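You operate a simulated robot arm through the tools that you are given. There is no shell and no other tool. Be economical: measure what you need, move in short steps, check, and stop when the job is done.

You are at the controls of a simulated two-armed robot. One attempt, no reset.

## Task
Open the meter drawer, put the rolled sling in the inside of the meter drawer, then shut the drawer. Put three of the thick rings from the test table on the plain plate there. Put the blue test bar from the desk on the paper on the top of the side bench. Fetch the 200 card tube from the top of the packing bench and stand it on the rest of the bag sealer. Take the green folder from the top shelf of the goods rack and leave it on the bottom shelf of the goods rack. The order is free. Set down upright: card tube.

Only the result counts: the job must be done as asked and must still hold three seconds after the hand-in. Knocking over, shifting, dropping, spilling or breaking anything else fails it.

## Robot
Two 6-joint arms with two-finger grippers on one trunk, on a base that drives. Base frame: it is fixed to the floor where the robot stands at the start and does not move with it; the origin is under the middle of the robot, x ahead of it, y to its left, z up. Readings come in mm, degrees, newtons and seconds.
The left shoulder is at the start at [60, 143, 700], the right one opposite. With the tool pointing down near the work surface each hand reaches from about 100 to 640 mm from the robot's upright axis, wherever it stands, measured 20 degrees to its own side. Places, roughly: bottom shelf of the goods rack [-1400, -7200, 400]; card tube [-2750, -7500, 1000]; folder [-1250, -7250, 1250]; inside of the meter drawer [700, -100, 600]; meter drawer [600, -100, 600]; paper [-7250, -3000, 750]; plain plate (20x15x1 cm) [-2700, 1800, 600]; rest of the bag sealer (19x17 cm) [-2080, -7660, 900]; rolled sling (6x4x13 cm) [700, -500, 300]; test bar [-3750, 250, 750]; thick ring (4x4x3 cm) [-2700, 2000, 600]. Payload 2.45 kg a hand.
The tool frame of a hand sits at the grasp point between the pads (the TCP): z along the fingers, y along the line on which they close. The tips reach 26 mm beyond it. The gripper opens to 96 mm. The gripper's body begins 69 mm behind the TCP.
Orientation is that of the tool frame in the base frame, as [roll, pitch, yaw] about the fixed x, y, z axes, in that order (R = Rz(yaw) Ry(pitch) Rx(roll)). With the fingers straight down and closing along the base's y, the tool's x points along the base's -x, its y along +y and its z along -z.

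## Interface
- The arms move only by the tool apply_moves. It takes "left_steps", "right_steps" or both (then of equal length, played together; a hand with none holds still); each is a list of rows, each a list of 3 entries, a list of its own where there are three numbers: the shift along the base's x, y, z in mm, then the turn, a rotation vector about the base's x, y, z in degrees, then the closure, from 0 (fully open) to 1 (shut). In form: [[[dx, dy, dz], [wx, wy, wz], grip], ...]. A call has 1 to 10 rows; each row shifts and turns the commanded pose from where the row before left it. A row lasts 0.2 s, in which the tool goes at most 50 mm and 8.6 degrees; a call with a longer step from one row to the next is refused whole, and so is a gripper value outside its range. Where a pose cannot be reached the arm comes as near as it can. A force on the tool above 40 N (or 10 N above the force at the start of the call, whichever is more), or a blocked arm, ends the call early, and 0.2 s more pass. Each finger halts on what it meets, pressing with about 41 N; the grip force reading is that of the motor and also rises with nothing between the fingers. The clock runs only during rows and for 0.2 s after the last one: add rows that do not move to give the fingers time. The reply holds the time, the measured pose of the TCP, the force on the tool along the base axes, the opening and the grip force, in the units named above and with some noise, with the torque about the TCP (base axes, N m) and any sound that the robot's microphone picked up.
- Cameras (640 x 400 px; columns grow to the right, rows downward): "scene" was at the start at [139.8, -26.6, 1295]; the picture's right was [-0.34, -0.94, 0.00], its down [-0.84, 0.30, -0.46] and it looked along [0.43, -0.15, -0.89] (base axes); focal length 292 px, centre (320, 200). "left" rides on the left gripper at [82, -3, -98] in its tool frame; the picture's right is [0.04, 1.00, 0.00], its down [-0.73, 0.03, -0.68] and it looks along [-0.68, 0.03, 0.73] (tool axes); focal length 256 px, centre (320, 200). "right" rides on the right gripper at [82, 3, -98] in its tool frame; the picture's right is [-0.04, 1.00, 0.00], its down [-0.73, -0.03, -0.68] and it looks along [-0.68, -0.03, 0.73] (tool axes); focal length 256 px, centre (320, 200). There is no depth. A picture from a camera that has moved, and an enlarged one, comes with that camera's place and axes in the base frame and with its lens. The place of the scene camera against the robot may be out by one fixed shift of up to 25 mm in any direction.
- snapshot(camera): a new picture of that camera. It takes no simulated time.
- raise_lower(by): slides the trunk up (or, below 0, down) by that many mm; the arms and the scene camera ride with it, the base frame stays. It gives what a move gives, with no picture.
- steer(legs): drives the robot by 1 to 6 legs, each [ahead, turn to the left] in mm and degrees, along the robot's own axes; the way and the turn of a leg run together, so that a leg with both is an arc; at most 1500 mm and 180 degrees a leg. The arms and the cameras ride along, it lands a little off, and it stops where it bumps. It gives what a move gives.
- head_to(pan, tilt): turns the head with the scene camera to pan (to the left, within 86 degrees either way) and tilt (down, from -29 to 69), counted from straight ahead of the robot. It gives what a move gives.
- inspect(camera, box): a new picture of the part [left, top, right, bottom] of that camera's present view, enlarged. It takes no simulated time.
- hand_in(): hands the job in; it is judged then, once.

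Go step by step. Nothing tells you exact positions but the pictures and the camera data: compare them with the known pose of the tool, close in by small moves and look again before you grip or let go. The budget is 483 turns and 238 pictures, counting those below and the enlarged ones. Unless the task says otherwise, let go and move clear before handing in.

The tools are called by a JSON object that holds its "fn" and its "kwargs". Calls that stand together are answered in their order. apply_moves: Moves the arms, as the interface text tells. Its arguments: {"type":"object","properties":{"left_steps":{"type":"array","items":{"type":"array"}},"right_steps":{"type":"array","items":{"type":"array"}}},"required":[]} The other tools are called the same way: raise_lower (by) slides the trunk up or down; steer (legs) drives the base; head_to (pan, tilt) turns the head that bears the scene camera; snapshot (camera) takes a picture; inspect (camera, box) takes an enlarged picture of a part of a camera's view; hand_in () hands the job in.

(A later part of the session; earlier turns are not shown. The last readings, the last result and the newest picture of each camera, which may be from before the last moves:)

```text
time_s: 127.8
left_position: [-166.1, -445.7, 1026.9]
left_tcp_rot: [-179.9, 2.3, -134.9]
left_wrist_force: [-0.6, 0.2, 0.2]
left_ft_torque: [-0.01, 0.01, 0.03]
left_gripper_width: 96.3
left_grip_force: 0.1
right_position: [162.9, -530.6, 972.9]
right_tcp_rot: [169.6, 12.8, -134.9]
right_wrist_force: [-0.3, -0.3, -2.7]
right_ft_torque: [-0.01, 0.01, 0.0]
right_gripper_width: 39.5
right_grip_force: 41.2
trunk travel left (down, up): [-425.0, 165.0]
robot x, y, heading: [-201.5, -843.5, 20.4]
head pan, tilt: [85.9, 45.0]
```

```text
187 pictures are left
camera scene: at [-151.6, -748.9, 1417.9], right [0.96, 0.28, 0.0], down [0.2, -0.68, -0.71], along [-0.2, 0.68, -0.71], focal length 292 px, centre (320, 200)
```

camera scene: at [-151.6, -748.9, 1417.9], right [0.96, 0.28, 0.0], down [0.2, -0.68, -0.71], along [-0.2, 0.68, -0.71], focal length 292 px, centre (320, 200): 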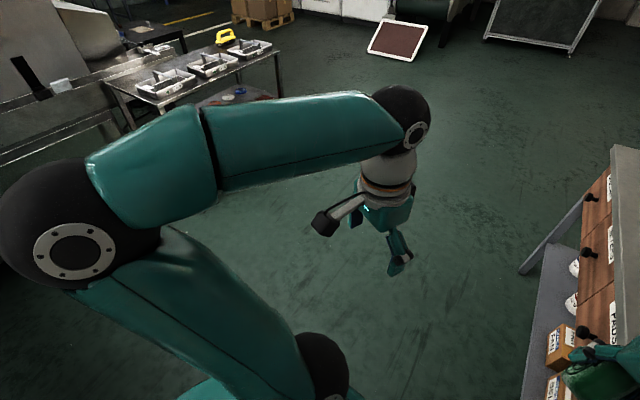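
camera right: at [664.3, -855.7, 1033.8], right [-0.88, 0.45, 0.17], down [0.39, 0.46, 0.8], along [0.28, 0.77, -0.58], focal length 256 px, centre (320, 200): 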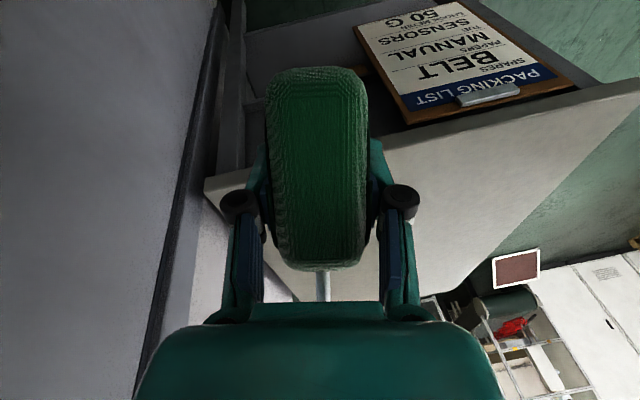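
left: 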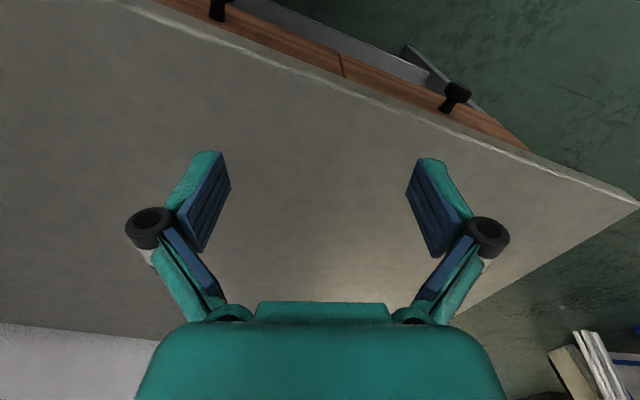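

{"fn": "apply_moves", "kwargs": {"left_steps": [[[35, 20, 0], [0, 0, 0], 0], [[35, 20, 0], [0, 0, 0], 0], [[35, 20, 0], [0, 0, 0], 0], [[35, 20, 0], [0, 0, 0], 0]]}}

{"fn": "steer", "kwargs": {"legs": [[0, 30]]}}

{"fn": "snapshot", "kwargs": {"camera": "scene"}}

```text
time_s: 128.8
left_position: [-25.6, -365.1, 1025.5]
left_tcp_rot: [-179.9, 2.1, -134.7]
left_wrist_force: [0.1, -0.7, -0.4]
left_ft_torque: [-0.02, -0.02, -0.04]
left_gripper_width: 95.8
left_grip_force: 0.1
right_position: [163.3, -529.2, 970.6]
right_tcp_rot: [169.6, 12.8, -134.9]
right_wrist_force: [0.2, 0.5, -2.1]
right_ft_torque: [0.04, 0.02, 0.01]
right_gripper_width: 39.5
right_grip_force: 41.7
trunk travel left (down, up): [-425.0, 165.0]
robot x, y, heading: [-204.8, -841.7, 20.3]
head pan, tilt: [85.9, 45.0]
```

```text
time_s: 130.8
left_position: [-291.5, -338.0, 1025.3]
left_tcp_rot: [-180.0, 2.3, -104.2]
left_wrist_force: [-0.2, -1.0, -0.7]
left_ft_torque: [-0.01, 0.02, -0.01]
left_gripper_width: 96.2
left_grip_force: 0.1
right_position: [-28.1, -383.1, 989.5]
right_tcp_rot: [168.6, 14.3, -106.5]
right_wrist_force: [0.5, 0.1, -3.1]
right_ft_torque: [0.04, -0.02, 0.0]
right_gripper_width: 39.3
right_grip_force: 40.7
trunk travel left (down, up): [-425.0, 165.0]
robot x, y, heading: [-190.0, -852.1, 50.8]
head pan, tilt: [85.9, 45.0]
```

```text
186 pictures are left
camera scene: at [-189.4, -754.4, 1418.3], right [0.69, 0.73, 0.0], down [0.51, -0.48, -0.71], along [-0.52, 0.48, -0.71], focal length 292 px, centre (320, 200)
```

scene: 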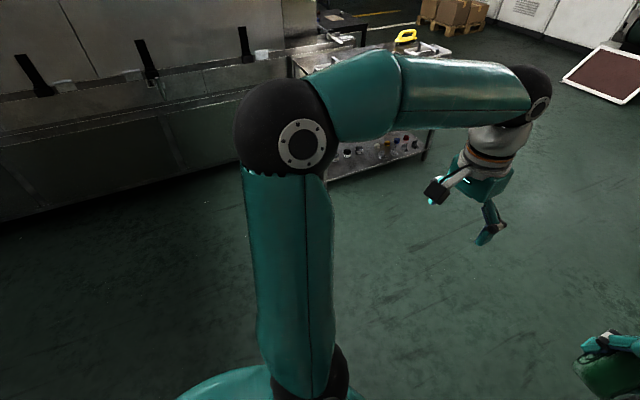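

{"fn": "steer", "kwargs": {"legs": [[0, 38], [500, 0]]}}

```text
time_s: 135.8
left_position: [-573.5, -12.2, 1027.0]
left_tcp_rot: [-179.9, 2.2, -66.3]
left_wrist_force: [0.2, 0.6, 0.0]
left_ft_torque: [-0.04, -0.02, 0.0]
left_gripper_width: 96.1
left_grip_force: 0.0
right_position: [-332.8, 117.2, 994.2]
right_tcp_rot: [168.3, 14.6, -69.1]
right_wrist_force: [-0.3, 0.0, -2.6]
right_ft_torque: [-0.04, 0.01, 0.04]
right_gripper_width: 39.3
right_grip_force: 40.9
trunk travel left (down, up): [-425.0, 165.0]
robot x, y, heading: [-173.6, -351.0, 88.4]
head pan, tilt: [85.9, 45.0]
```

{"fn": "steer", "kwargs": {"legs": [[400, 0], [0, -105]]}}

{"fn": "head_to", "kwargs": {"pan": 0, "tilt": 50}}

{"fn": "snapshot", "kwargs": {"camera": "scene"}}

```text
time_s: 141.6
left_position: [34.0, 540.1, 1027.6]
left_tcp_rot: [-179.8, 2.2, -137.9]
left_wrist_force: [0.7, -0.3, 0.2]
left_ft_torque: [-0.05, 0.02, 0.03]
left_gripper_width: 96.1
left_grip_force: 0.1
right_position: [232.3, 353.0, 992.9]
right_tcp_rot: [168.4, 14.6, -140.5]
right_wrist_force: [0.5, -0.7, -2.0]
right_ft_torque: [-0.01, -0.03, 0.01]
right_gripper_width: 39.3
right_grip_force: 40.7
trunk travel left (down, up): [-425.0, 165.0]
robot x, y, heading: [-178.4, 90.0, 15.9]
head pan, tilt: [85.9, 45.0]
stopped in leg 2: the robot was blocked; the commanded pose is now the measured one
```

```text
time_s: 143.2
left_position: [33.5, 540.1, 1026.8]
left_tcp_rot: [-179.9, 2.3, -137.9]
left_wrist_force: [0.3, -1.6, -0.8]
left_ft_torque: [0.02, 0.01, -0.03]
left_gripper_width: 96.0
left_grip_force: 0.1
right_position: [232.8, 352.7, 994.2]
right_tcp_rot: [168.3, 14.7, -140.7]
right_wrist_force: [-0.6, 0.5, -2.7]
right_ft_torque: [0.03, -0.01, 0.01]
right_gripper_width: 39.4
right_grip_force: 41.4
trunk travel left (down, up): [-425.0, 165.0]
robot x, y, heading: [-180.2, 90.2, 16.2]
head pan, tilt: [0.0, 50.0]
```

```text
185 pictures are left
camera scene: at [-27.1, 125.0, 1411.0], right [0.28, -0.96, 0.0], down [-0.74, -0.21, -0.64], along [0.62, 0.18, -0.77], focal length 292 px, centre (320, 200)
```

scene: 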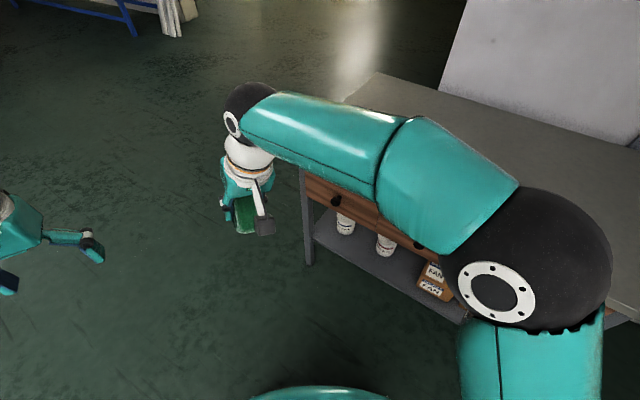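

{"fn": "apply_moves", "kwargs": {"right_steps": [[[11, -44, 0], [0, 0, 0], 1], [[11, -44, 0], [0, 0, 0], 1], [[11, -44, 0], [0, 0, 0], 1], [[11, -44, 0], [0, 0, 0], 1], [[11, -44, 0], [0, 0, 0], 1], [[11, -44, 0], [0, 0, 0], 1]]}}

{"fn": "steer", "kwargs": {"legs": [[0, -33]]}}

{"fn": "snapshot", "kwargs": {"camera": "scene"}}

```text
time_s: 144.6
left_position: [33.6, 541.0, 1027.7]
left_tcp_rot: [-179.9, 2.2, -137.8]
left_wrist_force: [-0.1, 0.6, 0.4]
left_ft_torque: [0.01, 0.04, 0.03]
left_gripper_width: 96.1
left_grip_force: 0.0
right_position: [298.1, 88.7, 994.3]
right_tcp_rot: [168.3, 14.5, -140.7]
right_wrist_force: [0.5, -0.5, -3.4]
right_ft_torque: [-0.02, -0.01, 0.01]
right_gripper_width: 39.2
right_grip_force: 41.0
trunk travel left (down, up): [-425.0, 165.0]
robot x, y, heading: [-178.8, 89.4, 16.0]
head pan, tilt: [0.0, 50.0]
```

```text
time_s: 146.8
left_position: [245.0, 350.7, 1027.5]
left_tcp_rot: [-180.0, 2.2, -171.0]
left_wrist_force: [0.1, -0.1, -0.4]
left_ft_torque: [0.02, -0.01, 0.02]
left_gripper_width: 95.8
left_grip_force: 0.2
right_position: [220.3, -172.6, 993.6]
right_tcp_rot: [168.2, 14.7, -173.9]
right_wrist_force: [0.9, 0.2, -2.2]
right_ft_torque: [-0.03, 0.0, 0.01]
right_gripper_width: 39.4
right_grip_force: 41.2
trunk travel left (down, up): [-425.0, 165.0]
robot x, y, heading: [-175.2, 109.1, -17.0]
head pan, tilt: [0.0, 50.0]
```

```text
184 pictures are left
camera scene: at [-21.0, 65.5, 1410.9], right [-0.29, -0.96, 0.0], down [-0.73, 0.22, -0.64], along [0.61, -0.19, -0.77], focal length 292 px, centre (320, 200)
```

scene: 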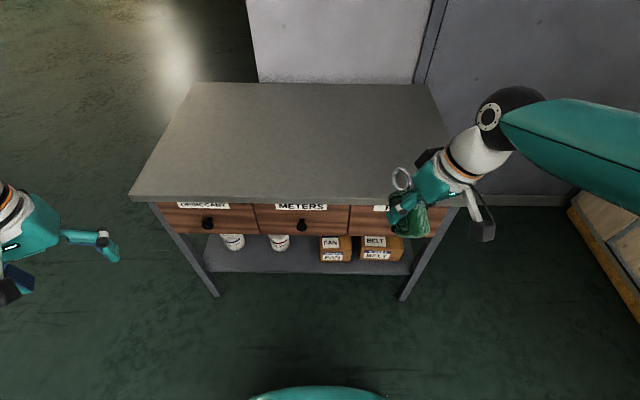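

Facing the bench squarely now, METERS knob at about (480,-33,680). I zoom in on it.

{"fn": "inspect", "kwargs": {"camera": "scene", "box": [230, 180, 370, 270]}}

```text
4.44 times, centred on (300, 225) of scene
camera zoom: at [-21.0, 65.5, 1410.9], right [-0.29, -0.96, 0.0], down [-0.73, 0.22, -0.64], along [0.61, -0.19, -0.77], focal length 1299 px, centre (409, 89)
```

zoom: 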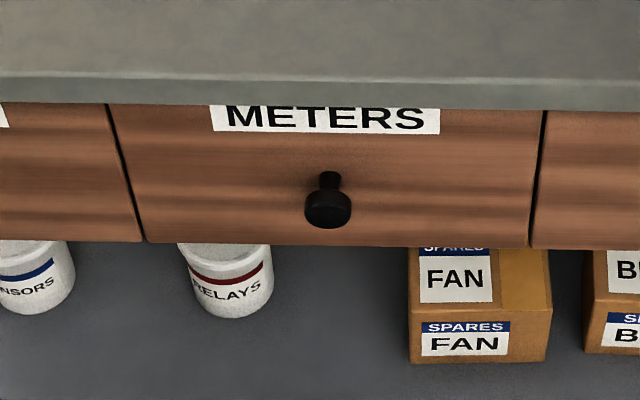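

{"fn": "raise_lower", "kwargs": {"by": -80}}

{"fn": "apply_moves", "kwargs": {"left_steps": [[[15.6, -39, -22], [0, 0, -2.93], 0], [[15.6, -39, -22], [0, 0, -2.93], 0], [[15.6, -39, -22], [0, 0, -2.93], 0], [[15.6, -39, -22], [0, 0, -2.93], 0], [[15.6, -39, -22], [0, 0, -2.93], 0], [[15.6, -39, -22], [0, 0, -2.93], 0], [[15.6, -39, -22], [0, 0, -2.93], 0], [[15.6, -39, -22], [0, 0, -2.93], 0], [[15.6, -39, -22], [0, 0, -2.93], 0]]}}

{"fn": "apply_moves", "kwargs": {"left_steps": [[[0, 0, 0], [-2.42, -7.62, 0], 0], [[0, 0, 0], [-2.42, -7.62, 0], 0], [[0, 0, 0], [-2.42, -7.62, 0], 0], [[0, 0, 0], [-2.42, -7.62, 0], 0], [[0, 0, 0], [-2.42, -7.62, 0], 0], [[0, 0, 0], [-2.42, -7.62, 0], 0], [[0, 0, 0], [-2.42, -7.62, 0], 0]]}}

{"fn": "snapshot", "kwargs": {"camera": "left"}}

{"fn": "snapshot", "kwargs": {"camera": "scene"}}

```text
time_s: 148.0
left_position: [244.1, 351.8, 949.4]
left_tcp_rot: [-179.9, 2.2, -171.0]
left_wrist_force: [-0.2, 0.7, 0.3]
left_ft_torque: [0.02, -0.01, 0.02]
left_gripper_width: 95.7
left_grip_force: 0.1
right_position: [219.2, -171.7, 915.1]
right_tcp_rot: [168.4, 14.6, -173.8]
right_wrist_force: [-0.3, -0.6, -2.0]
right_ft_torque: [0.0, -0.01, -0.01]
right_gripper_width: 39.6
right_grip_force: 40.9
trunk travel left (down, up): [-345.0, 245.0]
robot x, y, heading: [-172.2, 108.0, -17.0]
head pan, tilt: [0.0, 50.0]
```

```text
time_s: 150.0
left_position: [386.7, -0.9, 749.5]
left_tcp_rot: [-179.9, 2.2, 162.4]
left_wrist_force: [-0.6, 0.5, 0.1]
left_ft_torque: [-0.02, -0.01, -0.01]
left_gripper_width: 95.7
left_grip_force: 0.1
right_position: [220.7, -172.3, 913.6]
right_tcp_rot: [168.4, 14.6, -173.9]
right_wrist_force: [-0.8, -0.6, -3.1]
right_ft_torque: [0.05, -0.01, -0.03]
right_gripper_width: 39.1
right_grip_force: 41.3
trunk travel left (down, up): [-345.0, 245.0]
robot x, y, heading: [-175.4, 111.4, -17.2]
head pan, tilt: [0.0, 50.0]
```

```text
time_s: 151.6
left_position: [386.4, 0.2, 750.9]
left_tcp_rot: [-179.5, 58.4, 162.8]
left_wrist_force: [0.0, 0.5, -0.2]
left_ft_torque: [0.0, -0.03, 0.01]
left_gripper_width: 95.9
left_grip_force: 0.1
right_position: [218.7, -171.7, 914.8]
right_tcp_rot: [168.2, 14.6, -173.8]
right_wrist_force: [0.8, 0.7, -2.3]
right_ft_torque: [-0.01, 0.01, 0.01]
right_gripper_width: 39.6
right_grip_force: 41.0
trunk travel left (down, up): [-345.0, 245.0]
robot x, y, heading: [-171.7, 111.0, -17.0]
head pan, tilt: [0.0, 50.0]
```

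```text
182 pictures are left
camera left: at [263.5, 36.6, 732.6], right [0.28, 0.96, -0.04], down [-0.17, 0.09, 0.98], along [0.94, -0.27, 0.19], focal length 256 px, centre (320, 200)
```

left: 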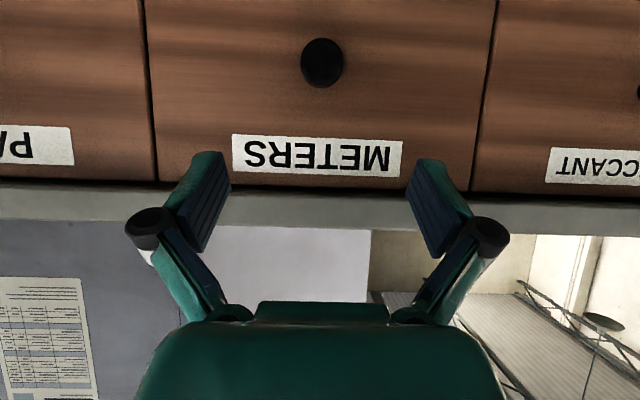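

```text
181 pictures are left
camera scene: at [-21.0, 65.4, 1330.9], right [-0.29, -0.96, 0.0], down [-0.73, 0.22, -0.64], along [0.61, -0.19, -0.77], focal length 292 px, centre (320, 200)
```

scene: 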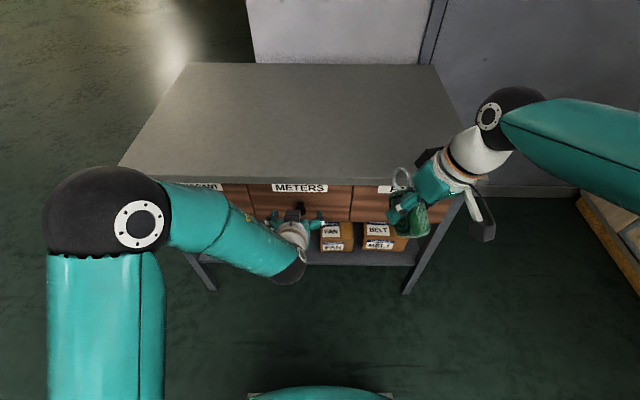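

{"fn": "apply_moves", "kwargs": {"left_steps": [[[0, 0, -32], [0, 0, 0], 0], [[10, -3, -32], [0, 0, 0], 0], [[20, -6, -30], [0, 0, 0], 0]]}}

{"fn": "snapshot", "kwargs": {"camera": "left"}}

```text
time_s: 152.4
left_position: [416.0, -9.6, 656.2]
left_tcp_rot: [-179.5, 58.0, 162.9]
left_wrist_force: [0.4, -0.9, 0.4]
left_ft_torque: [0.0, 0.01, 0.03]
left_gripper_width: 95.9
left_grip_force: 0.1
right_position: [220.0, -170.1, 914.8]
right_tcp_rot: [168.3, 14.5, -173.8]
right_wrist_force: [0.1, 0.8, -1.9]
right_ft_torque: [-0.02, 0.01, -0.02]
right_gripper_width: 39.3
right_grip_force: 41.0
trunk travel left (down, up): [-345.0, 245.0]
robot x, y, heading: [-174.5, 111.6, -17.0]
head pan, tilt: [0.0, 50.0]
```

```text
180 pictures are left
camera left: at [294.1, 27.1, 638.6], right [0.28, 0.96, -0.04], down [-0.17, 0.09, 0.98], along [0.94, -0.27, 0.19], focal length 256 px, centre (320, 200)
```

left: 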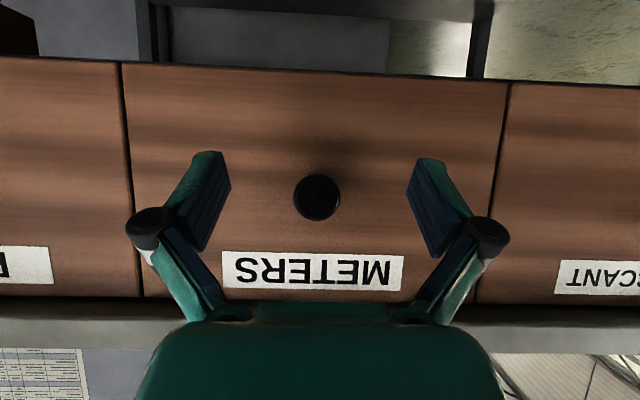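

{"fn": "apply_moves", "kwargs": {"left_steps": [[[15, -5, 6], [0, 0, 0], 0], [[15, -5, 6], [0, 0, 0], 0], [[13, -4, 0], [0, 0, 0], 0]]}}

{"fn": "snapshot", "kwargs": {"camera": "left"}}

```text
time_s: 153.2
left_position: [457.8, -21.6, 668.9]
left_tcp_rot: [-179.6, 58.1, 162.7]
left_wrist_force: [0.8, 0.2, -0.3]
left_ft_torque: [0.03, -0.02, 0.02]
left_gripper_width: 95.9
left_grip_force: 0.1
right_position: [220.0, -172.1, 914.6]
right_tcp_rot: [168.3, 14.7, -173.8]
right_wrist_force: [0.2, 0.9, -2.7]
right_ft_torque: [0.04, 0.0, -0.01]
right_gripper_width: 39.3
right_grip_force: 41.2
trunk travel left (down, up): [-345.0, 245.0]
robot x, y, heading: [-172.4, 110.8, -17.0]
head pan, tilt: [0.0, 50.0]
```

```text
179 pictures are left
camera left: at [336.6, 14.0, 650.9], right [0.28, 0.96, -0.04], down [-0.17, 0.09, 0.98], along [0.94, -0.27, 0.19], focal length 256 px, centre (320, 200)
```

left: 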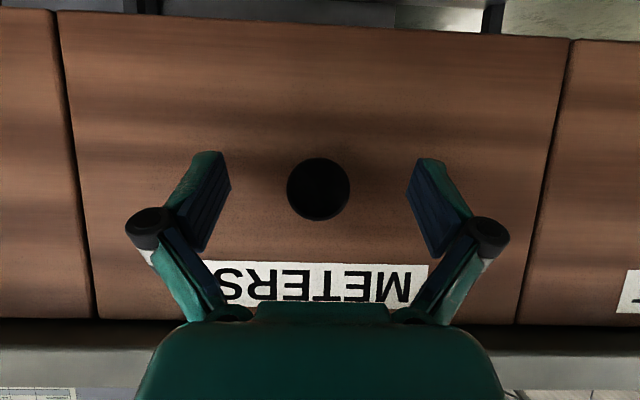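

{"fn": "apply_moves", "kwargs": {"left_steps": [[[6, -2, 0], [0, 0, 0], 0], [[0, 0, 0], [0, 0, 0], 1], [[0, 0, 0], [0, 0, 0], 1], [[0, 0, 0], [0, 0, 0], 1], [[0, 0, 0], [0, 0, 0], 1], [[0, 0, 0], [0, 0, 0], 1]]}}

{"fn": "snapshot", "kwargs": {"camera": "left"}}

```text
time_s: 154.2
left_position: [458.4, -23.2, 667.2]
left_tcp_rot: [-179.6, 57.6, 162.3]
left_wrist_force: [-18.6, 16.9, 13.1]
left_ft_torque: [-0.06, 0.03, -0.16]
left_gripper_width: 30.3
left_grip_force: 45.1
right_position: [218.4, -170.2, 915.5]
right_tcp_rot: [168.4, 14.6, -173.7]
right_wrist_force: [-1.1, -0.9, -2.2]
right_ft_torque: [0.0, 0.01, -0.02]
right_gripper_width: 39.1
right_grip_force: 41.1
trunk travel left (down, up): [-345.0, 245.0]
robot x, y, heading: [-178.7, 106.5, -16.7]
head pan, tilt: [0.0, 50.0]
stopped in row 5 (left hand): the force on the tool passed its limit at 43 N (the readings are from after the stop); the commanded pose is now the measured one
```

```text
178 pictures are left
camera left: at [336.5, 13.8, 651.0], right [0.29, 0.96, -0.04], down [-0.16, 0.09, 0.98], along [0.94, -0.28, 0.18], focal length 256 px, centre (320, 200)
```

left: 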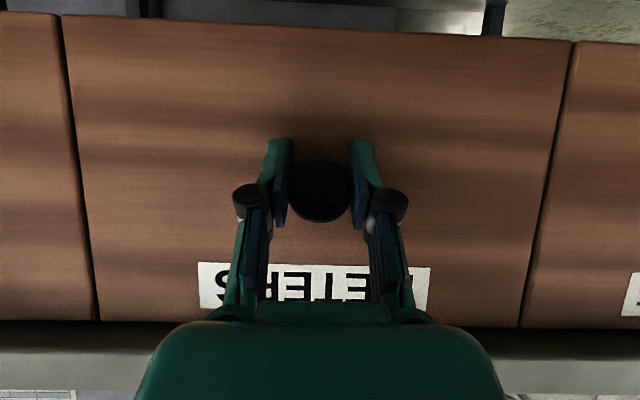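

{"fn": "apply_moves", "kwargs": {"left_steps": [[[-8, 2.5, 0], [0, 0, 0], 1], [[-10, 3, 0], [0, 0, 0], 1], [[-10, 3, 0], [0, 0, 0], 1]]}}

{"fn": "snapshot", "kwargs": {"camera": "left"}}

```text
time_s: 155.0
left_position: [433.3, -14.9, 667.0]
left_tcp_rot: [-179.7, 57.8, 162.5]
left_wrist_force: [2.1, 12.2, 12.9]
left_ft_torque: [-0.15, -0.94, 0.0]
left_gripper_width: 30.3
left_grip_force: 45.1
right_position: [219.4, -171.6, 916.1]
right_tcp_rot: [168.5, 14.6, -173.7]
right_wrist_force: [0.1, -1.1, -2.1]
right_ft_torque: [0.02, 0.03, 0.0]
right_gripper_width: 39.6
right_grip_force: 41.0
trunk travel left (down, up): [-345.0, 245.0]
robot x, y, heading: [-173.3, 111.9, -17.1]
head pan, tilt: [0.0, 50.0]
```

```text
177 pictures are left
camera left: at [311.6, 21.6, 650.5], right [0.28, 0.96, -0.04], down [-0.17, 0.09, 0.98], along [0.94, -0.27, 0.18], focal length 256 px, centre (320, 200)
```

left: 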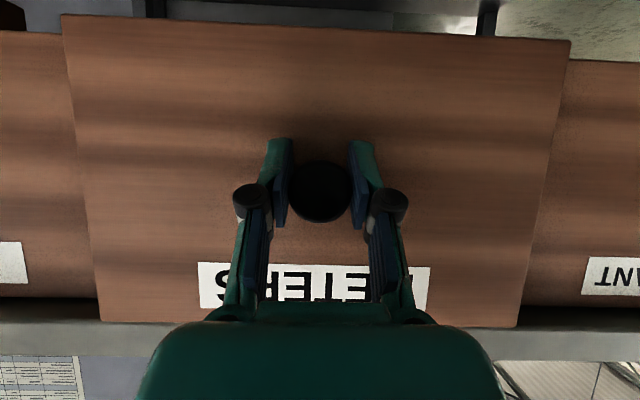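

The drawer is moving with the hand. I pull it further by driving back.

{"fn": "steer", "kwargs": {"legs": [[-200, 0]]}}

{"fn": "snapshot", "kwargs": {"camera": "scene"}}

```text
time_s: 156.6
left_position: [270.9, 38.9, 666.4]
left_tcp_rot: [-180.0, 57.8, 162.9]
left_wrist_force: [-0.6, 2.2, 2.9]
left_ft_torque: [0.1, 0.21, -0.14]
left_gripper_width: 30.3
left_grip_force: 44.4
right_position: [55.3, -121.3, 914.2]
right_tcp_rot: [168.3, 14.4, -173.6]
right_wrist_force: [-0.3, -0.1, -2.9]
right_ft_torque: [-0.02, -0.03, -0.03]
right_gripper_width: 39.4
right_grip_force: 41.0
trunk travel left (down, up): [-345.0, 245.0]
robot x, y, heading: [-337.5, 159.1, -17.0]
head pan, tilt: [0.0, 50.0]
stopped in leg 1: the force on the tool passed its limit at 40 N (the readings are from after the stop); the commanded pose is now the measured one
```

```text
176 pictures are left
camera scene: at [-186.4, 115.8, 1330.8], right [-0.29, -0.96, 0.0], down [-0.73, 0.22, -0.64], along [0.61, -0.19, -0.77], focal length 292 px, centre (320, 200)
```

scene: 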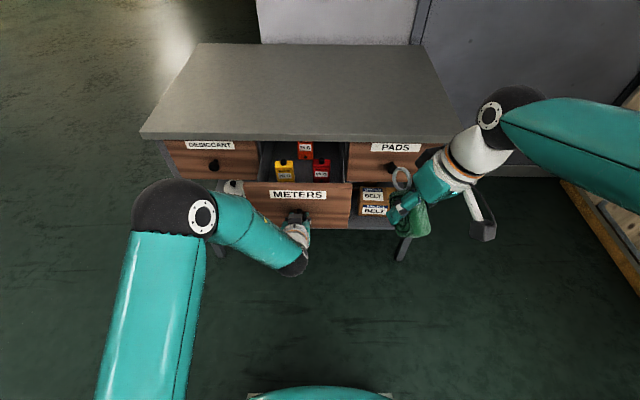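

{"fn": "inspect", "kwargs": {"camera": "scene", "box": [230, 120, 370, 220]}}

```text
4.00 times, centred on (300, 170) of scene
camera zoom: at [-186.4, 115.8, 1330.8], right [-0.29, -0.96, 0.0], down [-0.73, 0.22, -0.64], along [0.61, -0.19, -0.77], focal length 1169 px, centre (400, 320)
```

zoom: 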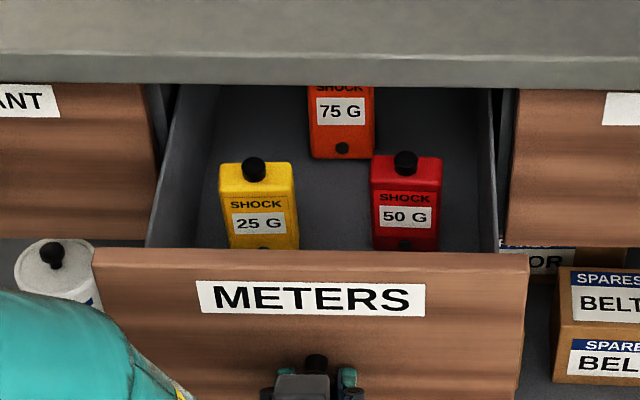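

The drawer is out about 200 mm, with three meters inside. I release the knob, back the left hand off and move it to the left.

{"fn": "apply_moves", "kwargs": {"left_steps": [[[0, 0, 0], [0, 0, 0], 0], [[0, 0, 0], [0, 0, 0], 0], [[0, 0, 0], [0, 0, 0], 0], [[-30, 9, 0], [0, 0, 0], 0], [[-35, 11, 0], [0, 0, 0], 0], [[0, 40, 20], [2.42, 7.62, 0], 0], [[0, 40, 25], [2.42, 7.62, 0], 0], [[10, 40, 25], [2.42, 7.62, 0], 0], [[10, 40, 25], [2.42, 7.62, 0], 0], [[10, 40, 25], [2.42, 7.62, 0], 0]]}}

{"fn": "apply_moves", "kwargs": {"left_steps": [[[0, 40, 25], [2.42, 7.62, 0], 0], [[0, 35, 30], [2.42, 7.62, 0], 0], [[0, 35, 30], [0, 0, 0], 0]]}}

{"fn": "steer", "kwargs": {"legs": [[200, 0]]}}

{"fn": "head_to", "kwargs": {"pan": -2, "tilt": 62}}

{"fn": "snapshot", "kwargs": {"camera": "scene"}}

```text
time_s: 158.8
left_position: [235.9, 259.8, 787.7]
left_tcp_rot: [179.4, 18.0, 162.9]
left_wrist_force: [-0.1, -0.3, 0.8]
left_ft_torque: [0.05, -0.07, 0.06]
left_gripper_width: 95.9
left_grip_force: 0.0
right_position: [53.9, -121.5, 915.9]
right_tcp_rot: [168.3, 14.4, -173.8]
right_wrist_force: [-0.3, -0.8, -2.2]
right_ft_torque: [0.03, -0.02, 0.02]
right_gripper_width: 39.6
right_grip_force: 41.2
trunk travel left (down, up): [-345.0, 245.0]
robot x, y, heading: [-343.8, 156.5, -17.1]
head pan, tilt: [0.0, 50.0]
```

```text
time_s: 159.6
left_position: [234.4, 369.4, 871.4]
left_tcp_rot: [179.7, 1.9, 162.7]
left_wrist_force: [0.0, -0.6, -0.1]
left_ft_torque: [0.0, -0.01, 0.03]
left_gripper_width: 95.8
left_grip_force: 0.1
right_position: [53.6, -121.7, 916.7]
right_tcp_rot: [168.4, 14.5, -173.7]
right_wrist_force: [-0.4, -0.1, -3.2]
right_ft_torque: [0.04, -0.02, 0.01]
right_gripper_width: 39.3
right_grip_force: 41.6
trunk travel left (down, up): [-345.0, 245.0]
robot x, y, heading: [-333.9, 160.8, -16.8]
head pan, tilt: [0.0, 50.0]
```

```text
time_s: 161.2
left_position: [426.0, 310.2, 870.1]
left_tcp_rot: [179.7, 1.8, 162.5]
left_wrist_force: [0.3, -0.1, -0.3]
left_ft_torque: [0.01, 0.02, -0.02]
left_gripper_width: 96.1
left_grip_force: 0.2
right_position: [244.2, -180.2, 916.2]
right_tcp_rot: [168.2, 14.5, -173.8]
right_wrist_force: [0.7, 0.7, -3.6]
right_ft_torque: [0.04, 0.04, -0.01]
right_gripper_width: 39.4
right_grip_force: 41.5
trunk travel left (down, up): [-345.0, 245.0]
robot x, y, heading: [-147.3, 99.2, -16.8]
head pan, tilt: [0.0, 50.0]
```

```text
time_s: 161.9
left_position: [426.3, 310.8, 870.2]
left_tcp_rot: [179.7, 2.0, 162.5]
left_wrist_force: [0.5, -1.3, 0.1]
left_ft_torque: [0.01, 0.03, 0.01]
left_gripper_width: 96.1
left_grip_force: 0.1
right_position: [244.1, -179.4, 915.9]
right_tcp_rot: [168.2, 14.5, -173.9]
right_wrist_force: [-0.6, -0.5, -1.9]
right_ft_torque: [0.01, -0.03, -0.02]
right_gripper_width: 39.3
right_grip_force: 40.8
trunk travel left (down, up): [-345.0, 245.0]
robot x, y, heading: [-147.6, 104.4, -17.0]
head pan, tilt: [-2.0, 62.0]
```

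```text
174 pictures are left
camera scene: at [-9.1, 59.6, 1316.1], right [-0.32, -0.95, 0.0], down [-0.84, 0.29, -0.47], along [0.44, -0.15, -0.88], focal length 292 px, centre (320, 200)
```

scene: 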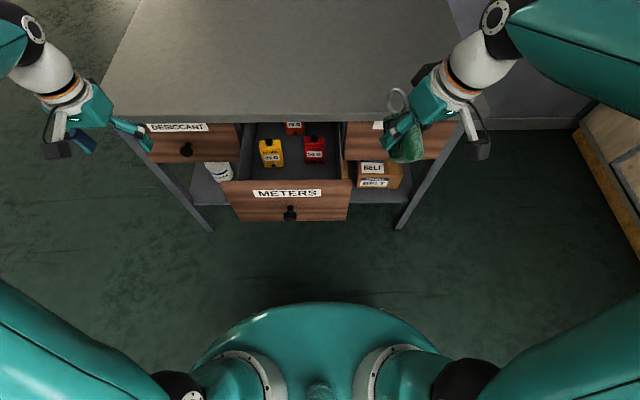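

{"fn": "inspect", "kwargs": {"camera": "scene", "box": [215, 110, 365, 225]}}

```text
3.48 times, centred on (290, 168) of scene
camera zoom: at [-9.1, 59.6, 1316.1], right [-0.32, -0.95, 0.0], down [-0.84, 0.29, -0.47], along [0.44, -0.15, -0.88], focal length 1017 px, centre (424, 313)
```

zoom: 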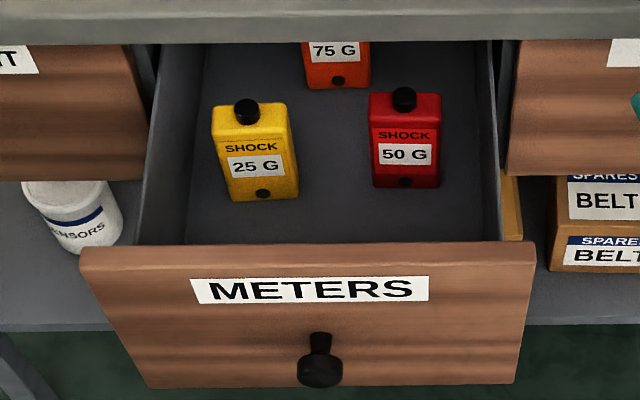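

The front strip of the drawer (about u 305–455) is free; the sling can lie across there. I move up a little and turn the right hand over the strip.

{"fn": "steer", "kwargs": {"legs": [[60, 0]]}}

{"fn": "apply_moves", "kwargs": {"right_steps": [[[9, 21.8, -4], [-2.13, 0.44, 7.13], 1], [[9, 21.8, -4], [-2.13, 0.44, 7.13], 1], [[9, 21.8, -4], [-2.13, 0.44, 7.13], 1], [[9, 21.8, -4], [-2.13, 0.44, 7.13], 1], [[9, 21.8, -4], [-2.13, 0.44, 7.13], 1], [[9, 21.8, -4], [-2.13, 0.44, 7.13], 1], [[9, 21.8, -4], [-2.13, 0.44, 7.13], 1], [[9, 21.8, -4], [-2.13, 0.44, 7.13], 1], [[9, 21.8, -4], [-2.13, 0.44, 7.13], 1]]}}

{"fn": "snapshot", "kwargs": {"camera": "scene"}}

{"fn": "snapshot", "kwargs": {"camera": "right"}}

```text
time_s: 162.9
left_position: [483.3, 292.2, 870.5]
left_tcp_rot: [179.7, 1.9, 162.6]
left_wrist_force: [0.6, -0.8, -0.6]
left_ft_torque: [0.0, 0.03, -0.01]
left_gripper_width: 96.0
left_grip_force: 0.0
right_position: [302.5, -197.1, 915.6]
right_tcp_rot: [168.3, 14.5, -173.8]
right_wrist_force: [0.0, 0.2, -2.7]
right_ft_torque: [0.0, 0.02, -0.02]
right_gripper_width: 39.3
right_grip_force: 40.8
trunk travel left (down, up): [-345.0, 245.0]
robot x, y, heading: [-93.8, 84.5, -16.8]
head pan, tilt: [-2.0, 62.0]
```

```text
time_s: 164.9
left_position: [483.3, 292.9, 870.8]
left_tcp_rot: [179.8, 1.8, 162.5]
left_wrist_force: [-0.1, -0.2, -0.2]
left_ft_torque: [0.01, -0.02, 0.02]
left_gripper_width: 96.0
left_grip_force: 0.1
right_position: [382.7, 0.4, 880.7]
right_tcp_rot: [180.0, 0.0, -107.3]
right_wrist_force: [0.6, -0.1, -2.4]
right_ft_torque: [0.01, 0.01, 0.02]
right_gripper_width: 39.6
right_grip_force: 40.8
trunk travel left (down, up): [-345.0, 245.0]
robot x, y, heading: [-90.8, 83.4, -16.6]
head pan, tilt: [-2.0, 62.0]
```

```text
172 pictures are left
camera scene: at [48.9, 42.4, 1316.1], right [-0.32, -0.95, 0.0], down [-0.84, 0.29, -0.47], along [0.44, -0.15, -0.88], focal length 292 px, centre (320, 200)
```

scene: 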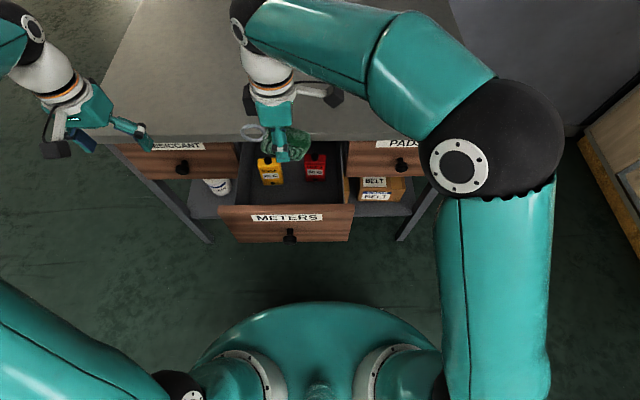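

```text
171 pictures are left
camera right: at [355.5, -75.6, 978.5], right [-0.94, 0.34, 0.0], down [0.25, 0.69, 0.68], along [0.23, 0.64, -0.73], focal length 256 px, centre (320, 200)
```

right: 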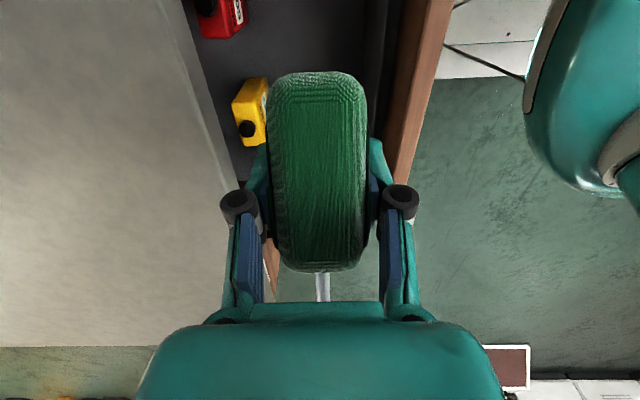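

{"fn": "apply_moves", "kwargs": {"right_steps": [[[0, 0, 0], [-7.9, 2.5, 0], 1], [[0, 0, 0], [-7.9, 2.5, 0], 1], [[0, 0, 0], [-7.9, 2.5, 0], 1], [[0, 0, -35], [0, 0, 0], 1], [[0, 0, -35], [0, 0, 0], 1], [[0, 0, -35], [0, 0, 0], 1]]}}

{"fn": "snapshot", "kwargs": {"camera": "right"}}

{"fn": "inspect", "kwargs": {"camera": "scene", "box": [190, 60, 390, 250]}}

```text
time_s: 166.5
left_position: [482.9, 293.4, 869.6]
left_tcp_rot: [179.7, 1.8, 162.6]
left_wrist_force: [-0.3, 0.8, -0.7]
left_ft_torque: [0.0, 0.01, -0.02]
left_gripper_width: 95.8
left_grip_force: 0.0
right_position: [390.2, -26.2, 785.3]
right_tcp_rot: [-179.3, -23.2, -111.3]
right_wrist_force: [-0.3, -0.1, -3.0]
right_ft_torque: [-0.01, -0.04, -0.02]
right_gripper_width: 39.4
right_grip_force: 40.7
trunk travel left (down, up): [-345.0, 245.0]
robot x, y, heading: [-92.5, 86.9, -17.1]
head pan, tilt: [-2.0, 62.0]
stopped in row 6 (right hand): the arm was blocked; the commanded pose is now the measured one
```

```text
170 pictures are left
camera right: at [373.1, -57.1, 907.9], right [-0.92, 0.39, -0.03], down [0.36, 0.87, 0.34], along [0.16, 0.3, -0.94], focal length 256 px, centre (320, 200)
```

right: 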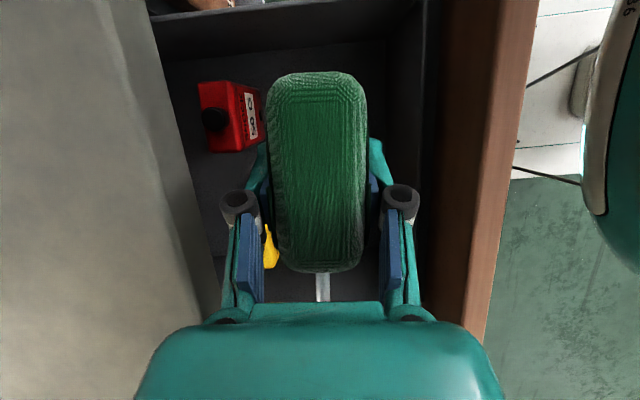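

```text
2.11 times, centred on (290, 155) of scene
camera zoom: at [49.1, 41.7, 1313.2], right [-0.32, -0.95, 0.0], down [-0.84, 0.29, -0.47], along [0.44, -0.15, -0.88], focal length 615 px, centre (383, 295)
```

zoom: 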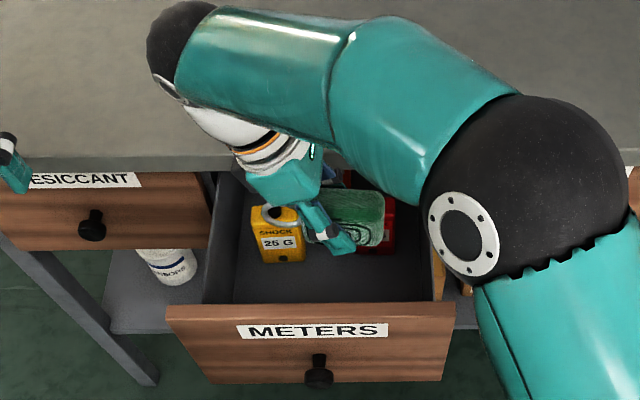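

The tilted pose blocks the arm; I go back up, straighten the hand and try lowering vertically.

{"fn": "apply_moves", "kwargs": {"right_steps": [[[0, 0, 30], [0, 0, 0], 1], [[-3, 10, 30], [7.9, -2.5, 0], 1], [[-4, 10, 10], [7.9, -2.5, 1], 1], [[-4, 6, 0], [7, -2.2, 3], 1]]}}

{"fn": "apply_moves", "kwargs": {"right_steps": [[[0, 0, -35], [0, 0, 0], 1], [[0, 0, -35], [0, 0, 0], 1], [[0, 0, -35], [0, 0, 0], 1]]}}

{"fn": "snapshot", "kwargs": {"camera": "right"}}

{"fn": "snapshot", "kwargs": {"camera": "scene"}}

```text
time_s: 167.5
left_position: [483.8, 293.4, 872.3]
left_tcp_rot: [179.7, 1.8, 162.6]
left_wrist_force: [-0.3, -0.3, -0.8]
left_ft_torque: [-0.01, 0.02, -0.04]
left_gripper_width: 95.8
left_grip_force: 0.1
right_position: [378.3, 3.6, 856.6]
right_tcp_rot: [180.0, 0.5, -106.4]
right_wrist_force: [0.1, 0.5, -2.8]
right_ft_torque: [0.04, 0.01, -0.01]
right_gripper_width: 39.1
right_grip_force: 41.0
trunk travel left (down, up): [-345.0, 245.0]
robot x, y, heading: [-91.0, 86.9, -17.0]
head pan, tilt: [-2.0, 62.0]
```

```text
time_s: 168.3
left_position: [483.5, 294.9, 871.7]
left_tcp_rot: [179.8, 1.8, 162.7]
left_wrist_force: [0.1, -0.4, 0.8]
left_ft_torque: [0.02, 0.0, 0.01]
left_gripper_width: 96.0
left_grip_force: 0.0
right_position: [377.9, 3.5, 752.2]
right_tcp_rot: [179.9, 0.5, -106.5]
right_wrist_force: [0.3, -0.1, -2.7]
right_ft_torque: [0.01, 0.0, 0.02]
right_gripper_width: 39.5
right_grip_force: 41.0
trunk travel left (down, up): [-345.0, 245.0]
robot x, y, heading: [-92.2, 85.0, -16.8]
head pan, tilt: [-2.0, 62.0]
```

```text
168 pictures are left
camera right: at [351.7, -73.1, 849.4], right [-0.95, 0.32, 0.0], down [0.23, 0.69, 0.69], along [0.22, 0.65, -0.73], focal length 256 px, centre (320, 200)
```

right: 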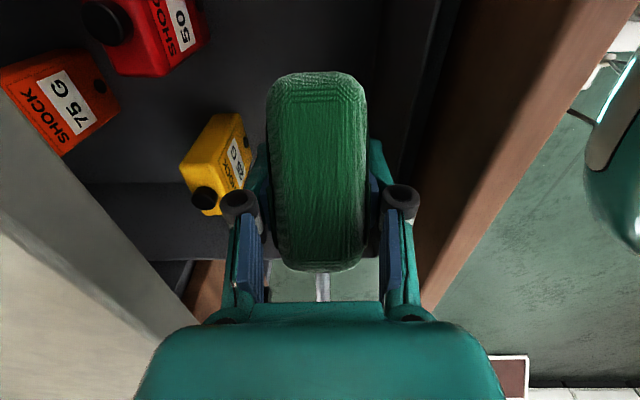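

```text
167 pictures are left
camera scene: at [49.0, 42.1, 1316.1], right [-0.32, -0.95, 0.0], down [-0.84, 0.29, -0.47], along [0.44, -0.15, -0.88], focal length 292 px, centre (320, 200)
```

scene: 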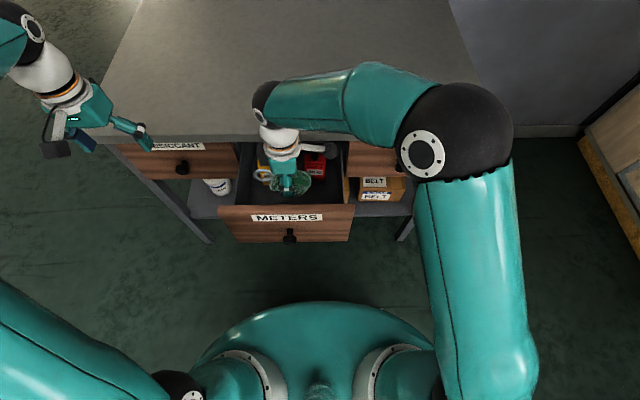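

{"fn": "apply_moves", "kwargs": {"right_steps": [[[0, 0, -30], [0, 0, 0], 1], [[0, 0, -30], [0, 0, 0], 1], [[0, 0, -20], [0, 0, 0], 1]]}}

{"fn": "snapshot", "kwargs": {"camera": "right"}}

{"fn": "inspect", "kwargs": {"camera": "scene", "box": [200, 80, 380, 250]}}

```text
time_s: 169.1
left_position: [483.0, 293.3, 871.4]
left_tcp_rot: [179.7, 1.9, 162.5]
left_wrist_force: [-0.1, -0.1, 0.5]
left_ft_torque: [0.0, 0.02, 0.0]
left_gripper_width: 96.3
left_grip_force: 0.1
right_position: [379.6, 3.8, 672.1]
right_tcp_rot: [179.9, 0.5, -106.5]
right_wrist_force: [-0.4, -0.9, -2.4]
right_ft_torque: [-0.01, 0.01, 0.04]
right_gripper_width: 39.3
right_grip_force: 41.0
trunk travel left (down, up): [-345.0, 245.0]
robot x, y, heading: [-87.1, 86.4, -16.9]
head pan, tilt: [-2.0, 62.0]
```

```text
166 pictures are left
camera right: at [351.3, -73.5, 769.3], right [-0.95, 0.32, 0.0], down [0.24, 0.69, 0.69], along [0.22, 0.65, -0.73], focal length 256 px, centre (320, 200)
```

right: 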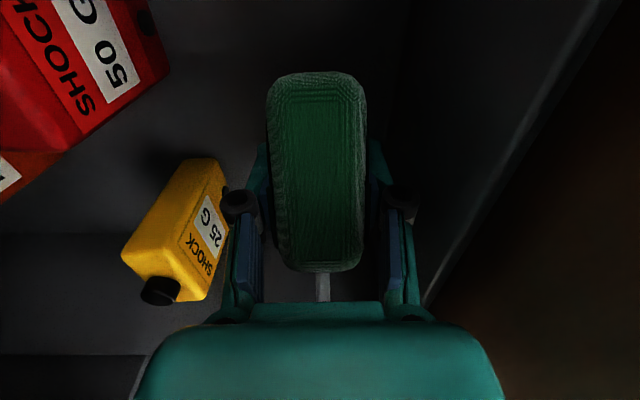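

```text
2.35 times, centred on (290, 165) of scene
camera zoom: at [48.8, 42.1, 1316.1], right [-0.32, -0.95, 0.0], down [-0.84, 0.29, -0.47], along [0.44, -0.15, -0.88], focal length 688 px, centre (391, 282)
```

zoom: 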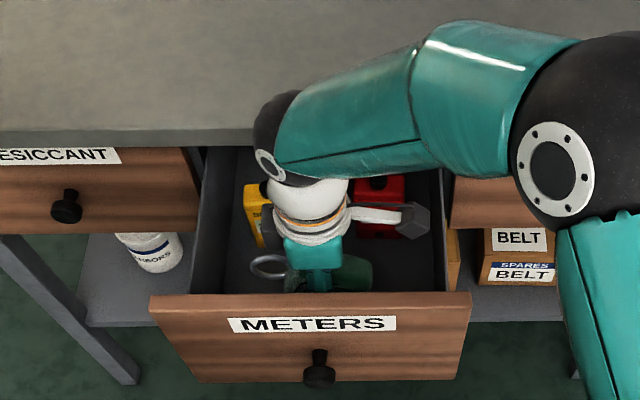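

{"fn": "apply_moves", "kwargs": {"right_steps": [[[0, 0, -15], [0, 0, 0], 1], [[0, 0, -12], [0, 0, 0], 1]]}}

{"fn": "apply_moves", "kwargs": {"right_steps": [[[0, 0, -8], [0, 0, 0], 1], [[0, 0, -6], [0, 0, 0], 1]]}}

{"fn": "snapshot", "kwargs": {"camera": "right"}}

```text
time_s: 169.7
left_position: [482.3, 293.4, 871.7]
left_tcp_rot: [179.7, 1.9, 162.6]
left_wrist_force: [0.8, -0.4, -0.9]
left_ft_torque: [0.01, -0.01, 0.0]
left_gripper_width: 96.0
left_grip_force: 0.1
right_position: [379.1, 2.5, 644.1]
right_tcp_rot: [179.8, 0.5, -106.5]
right_wrist_force: [0.3, 0.0, -3.2]
right_ft_torque: [0.0, -0.03, -0.03]
right_gripper_width: 39.3
right_grip_force: 41.1
trunk travel left (down, up): [-345.0, 245.0]
robot x, y, heading: [-90.0, 86.9, -16.7]
head pan, tilt: [-2.0, 62.0]
```

```text
time_s: 170.3
left_position: [480.9, 294.0, 872.9]
left_tcp_rot: [179.8, 1.9, 162.6]
left_wrist_force: [0.2, 0.0, -0.2]
left_ft_torque: [0.01, -0.03, -0.04]
left_gripper_width: 96.0
left_grip_force: 0.0
right_position: [379.8, 5.9, 634.1]
right_tcp_rot: [-179.4, 0.9, -106.5]
right_wrist_force: [5.7, 11.1, 30.7]
right_ft_torque: [-0.62, 0.12, 0.05]
right_gripper_width: 39.7
right_grip_force: 41.0
trunk travel left (down, up): [-345.0, 245.0]
robot x, y, heading: [-90.0, 87.1, -17.0]
head pan, tilt: [-2.0, 62.0]
```

```text
164 pictures are left
camera right: at [352.5, -71.8, 731.3], right [-0.95, 0.32, -0.01], down [0.23, 0.69, 0.69], along [0.23, 0.65, -0.72], focal length 256 px, centre (320, 200)
```

right: 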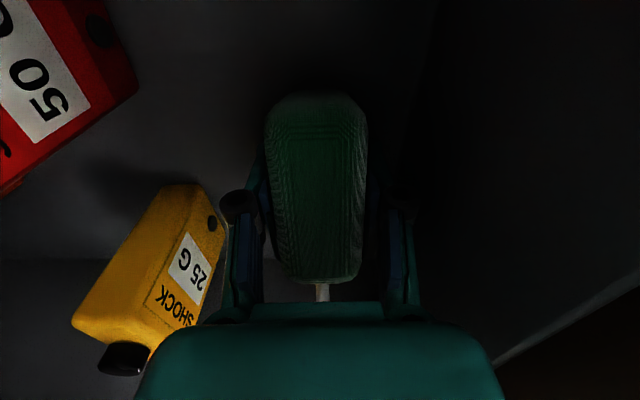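

Contact with the drawer floor at TCP z 634. I open partly and lift out.

{"fn": "apply_moves", "kwargs": {"right_steps": [[[0, 0, 2], [0, 0, 0], 0.5], [[0, 0, 0], [0, 0, 0], 0.4], [[0, 0, 0], [0, 0, 0], 0.3], [[0, 0, 0], [0, 0, 0], 0.3], [[0, 0, 20], [0, 0, 0], 0.3], [[0, 0, 30], [0, 0, 0], 0.3], [[0, 0, 40], [0, 0, 0], 0.3]]}}

{"fn": "snapshot", "kwargs": {"camera": "right"}}

```text
time_s: 171.9
left_position: [481.4, 293.7, 871.6]
left_tcp_rot: [179.7, 1.9, 162.5]
left_wrist_force: [0.3, 0.1, -0.5]
left_ft_torque: [0.04, -0.01, -0.02]
left_gripper_width: 96.0
left_grip_force: 0.0
right_position: [378.3, 4.8, 724.4]
right_tcp_rot: [179.9, 0.5, -106.5]
right_wrist_force: [-0.2, 0.4, 0.2]
right_ft_torque: [0.0, -0.01, -0.02]
right_gripper_width: 67.0
right_grip_force: 0.0
trunk travel left (down, up): [-345.0, 245.0]
robot x, y, heading: [-93.6, 84.6, -16.9]
head pan, tilt: [-2.0, 62.0]
```

```text
163 pictures are left
camera right: at [351.4, -72.8, 821.5], right [-0.95, 0.32, 0.0], down [0.24, 0.69, 0.69], along [0.22, 0.65, -0.73], focal length 256 px, centre (320, 200)
```

right: 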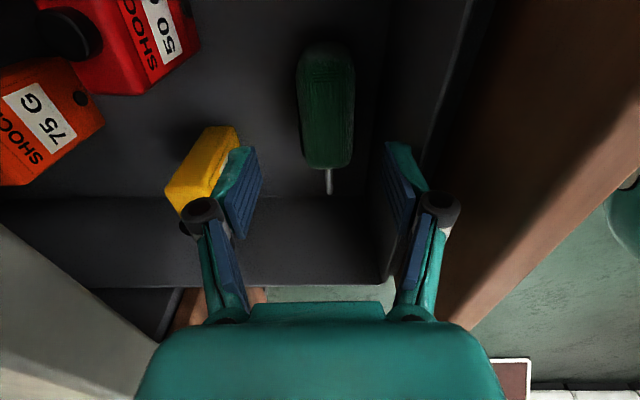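

The sling lies flat in the drawer's front strip. I raise the right hand away and bring it back to the right.

{"fn": "apply_moves", "kwargs": {"right_steps": [[[0, 0, 45], [0, 0, 0], 0.3], [[0, 0, 45], [0, 0, 0], 0.3], [[0, 0, 45], [0, 0, 0], 0], [[0, 0, 45], [0, 0, 0], 0], [[-10, -40, 0], [0, 0, -8], 0], [[-10, -40, 0], [0, 0, -8], 0], [[-10, -40, 0], [0, 0, -8], 0], [[-10, -40, 0], [0, 0, -8], 0], [[-10, -30, 0], [0, 0, -8], 0], [[-10, -20, 0], [0, 0, -8], 0]]}}

{"fn": "steer", "kwargs": {"legs": [[-240, 0]]}}

{"fn": "snapshot", "kwargs": {"camera": "scene"}}

```text
time_s: 174.1
left_position: [482.9, 292.6, 872.9]
left_tcp_rot: [179.8, 2.0, 162.6]
left_wrist_force: [0.0, 0.2, -0.6]
left_ft_torque: [0.0, 0.05, -0.03]
left_gripper_width: 96.0
left_grip_force: 0.1
right_position: [318.9, -207.6, 903.0]
right_tcp_rot: [180.0, 0.5, -154.6]
right_wrist_force: [-0.4, -0.2, 0.5]
right_ft_torque: [0.0, 0.0, 0.0]
right_gripper_width: 95.9
right_grip_force: 0.1
trunk travel left (down, up): [-345.0, 245.0]
robot x, y, heading: [-91.4, 83.0, -16.7]
head pan, tilt: [-2.0, 62.0]
```

```text
time_s: 175.8
left_position: [251.7, 362.5, 872.5]
left_tcp_rot: [179.7, 1.9, 162.4]
left_wrist_force: [-0.4, -0.1, -0.1]
left_ft_torque: [0.0, -0.01, -0.02]
left_gripper_width: 96.2
left_grip_force: 0.0
right_position: [87.3, -138.0, 903.4]
right_tcp_rot: [-180.0, 0.5, -154.6]
right_wrist_force: [-0.1, 0.6, -0.5]
right_ft_torque: [0.04, -0.03, 0.0]
right_gripper_width: 96.0
right_grip_force: 0.2
trunk travel left (down, up): [-345.0, 245.0]
robot x, y, heading: [-318.6, 155.3, -17.0]
head pan, tilt: [-2.0, 62.0]
```

```text
162 pictures are left
camera scene: at [-182.5, 112.1, 1316.3], right [-0.33, -0.95, 0.0], down [-0.83, 0.29, -0.47], along [0.44, -0.15, -0.88], focal length 292 px, centre (320, 200)
```

scene: 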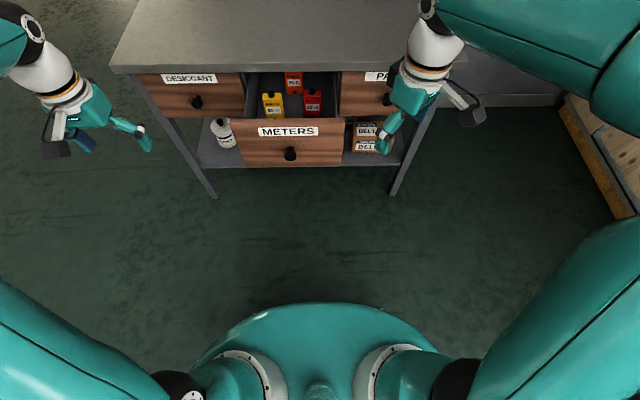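

{"fn": "apply_moves", "kwargs": {"left_steps": [[[-6, -38, -25], [-2.42, -7.62, 0], 0], [[-6, -38, -25], [-2.42, -7.62, 0], 0], [[-6, -38, -25], [-2.42, -7.62, 0], 0], [[-6, -38, -25], [-2.42, -7.62, 0], 0], [[-6, -38, -25], [-2.42, -7.62, 0], 0], [[-6, -38, -25], [-2.42, -7.62, 0], 0], [[-6, -38, -25], [-2.42, -7.62, 0], 0], [[-4, -37, -30], [0, 0, 0], 0]]}}

{"fn": "snapshot", "kwargs": {"camera": "left"}}

```text
time_s: 177.7
left_position: [208.0, 56.7, 668.8]
left_tcp_rot: [179.9, 58.0, 162.6]
left_wrist_force: [-0.1, 0.3, 0.1]
left_ft_torque: [0.0, -0.04, 0.0]
left_gripper_width: 95.9
left_grip_force: 0.0
right_position: [89.8, -137.5, 902.7]
right_tcp_rot: [179.9, 0.5, -154.8]
right_wrist_force: [0.9, -0.7, -0.3]
right_ft_torque: [0.02, 0.03, 0.01]
right_gripper_width: 95.7
right_grip_force: 0.0
trunk travel left (down, up): [-345.0, 245.0]
robot x, y, heading: [-320.0, 153.6, -17.2]
head pan, tilt: [-2.0, 62.0]
```

```text
161 pictures are left
camera left: at [85.6, 92.4, 651.5], right [0.28, 0.96, -0.03], down [-0.17, 0.08, 0.98], along [0.95, -0.27, 0.18], focal length 256 px, centre (320, 200)
```

left: 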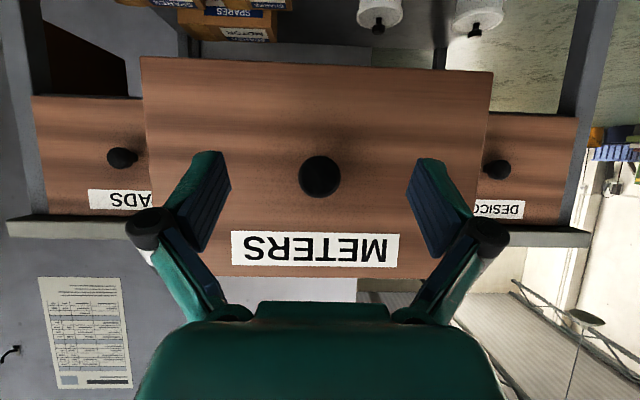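

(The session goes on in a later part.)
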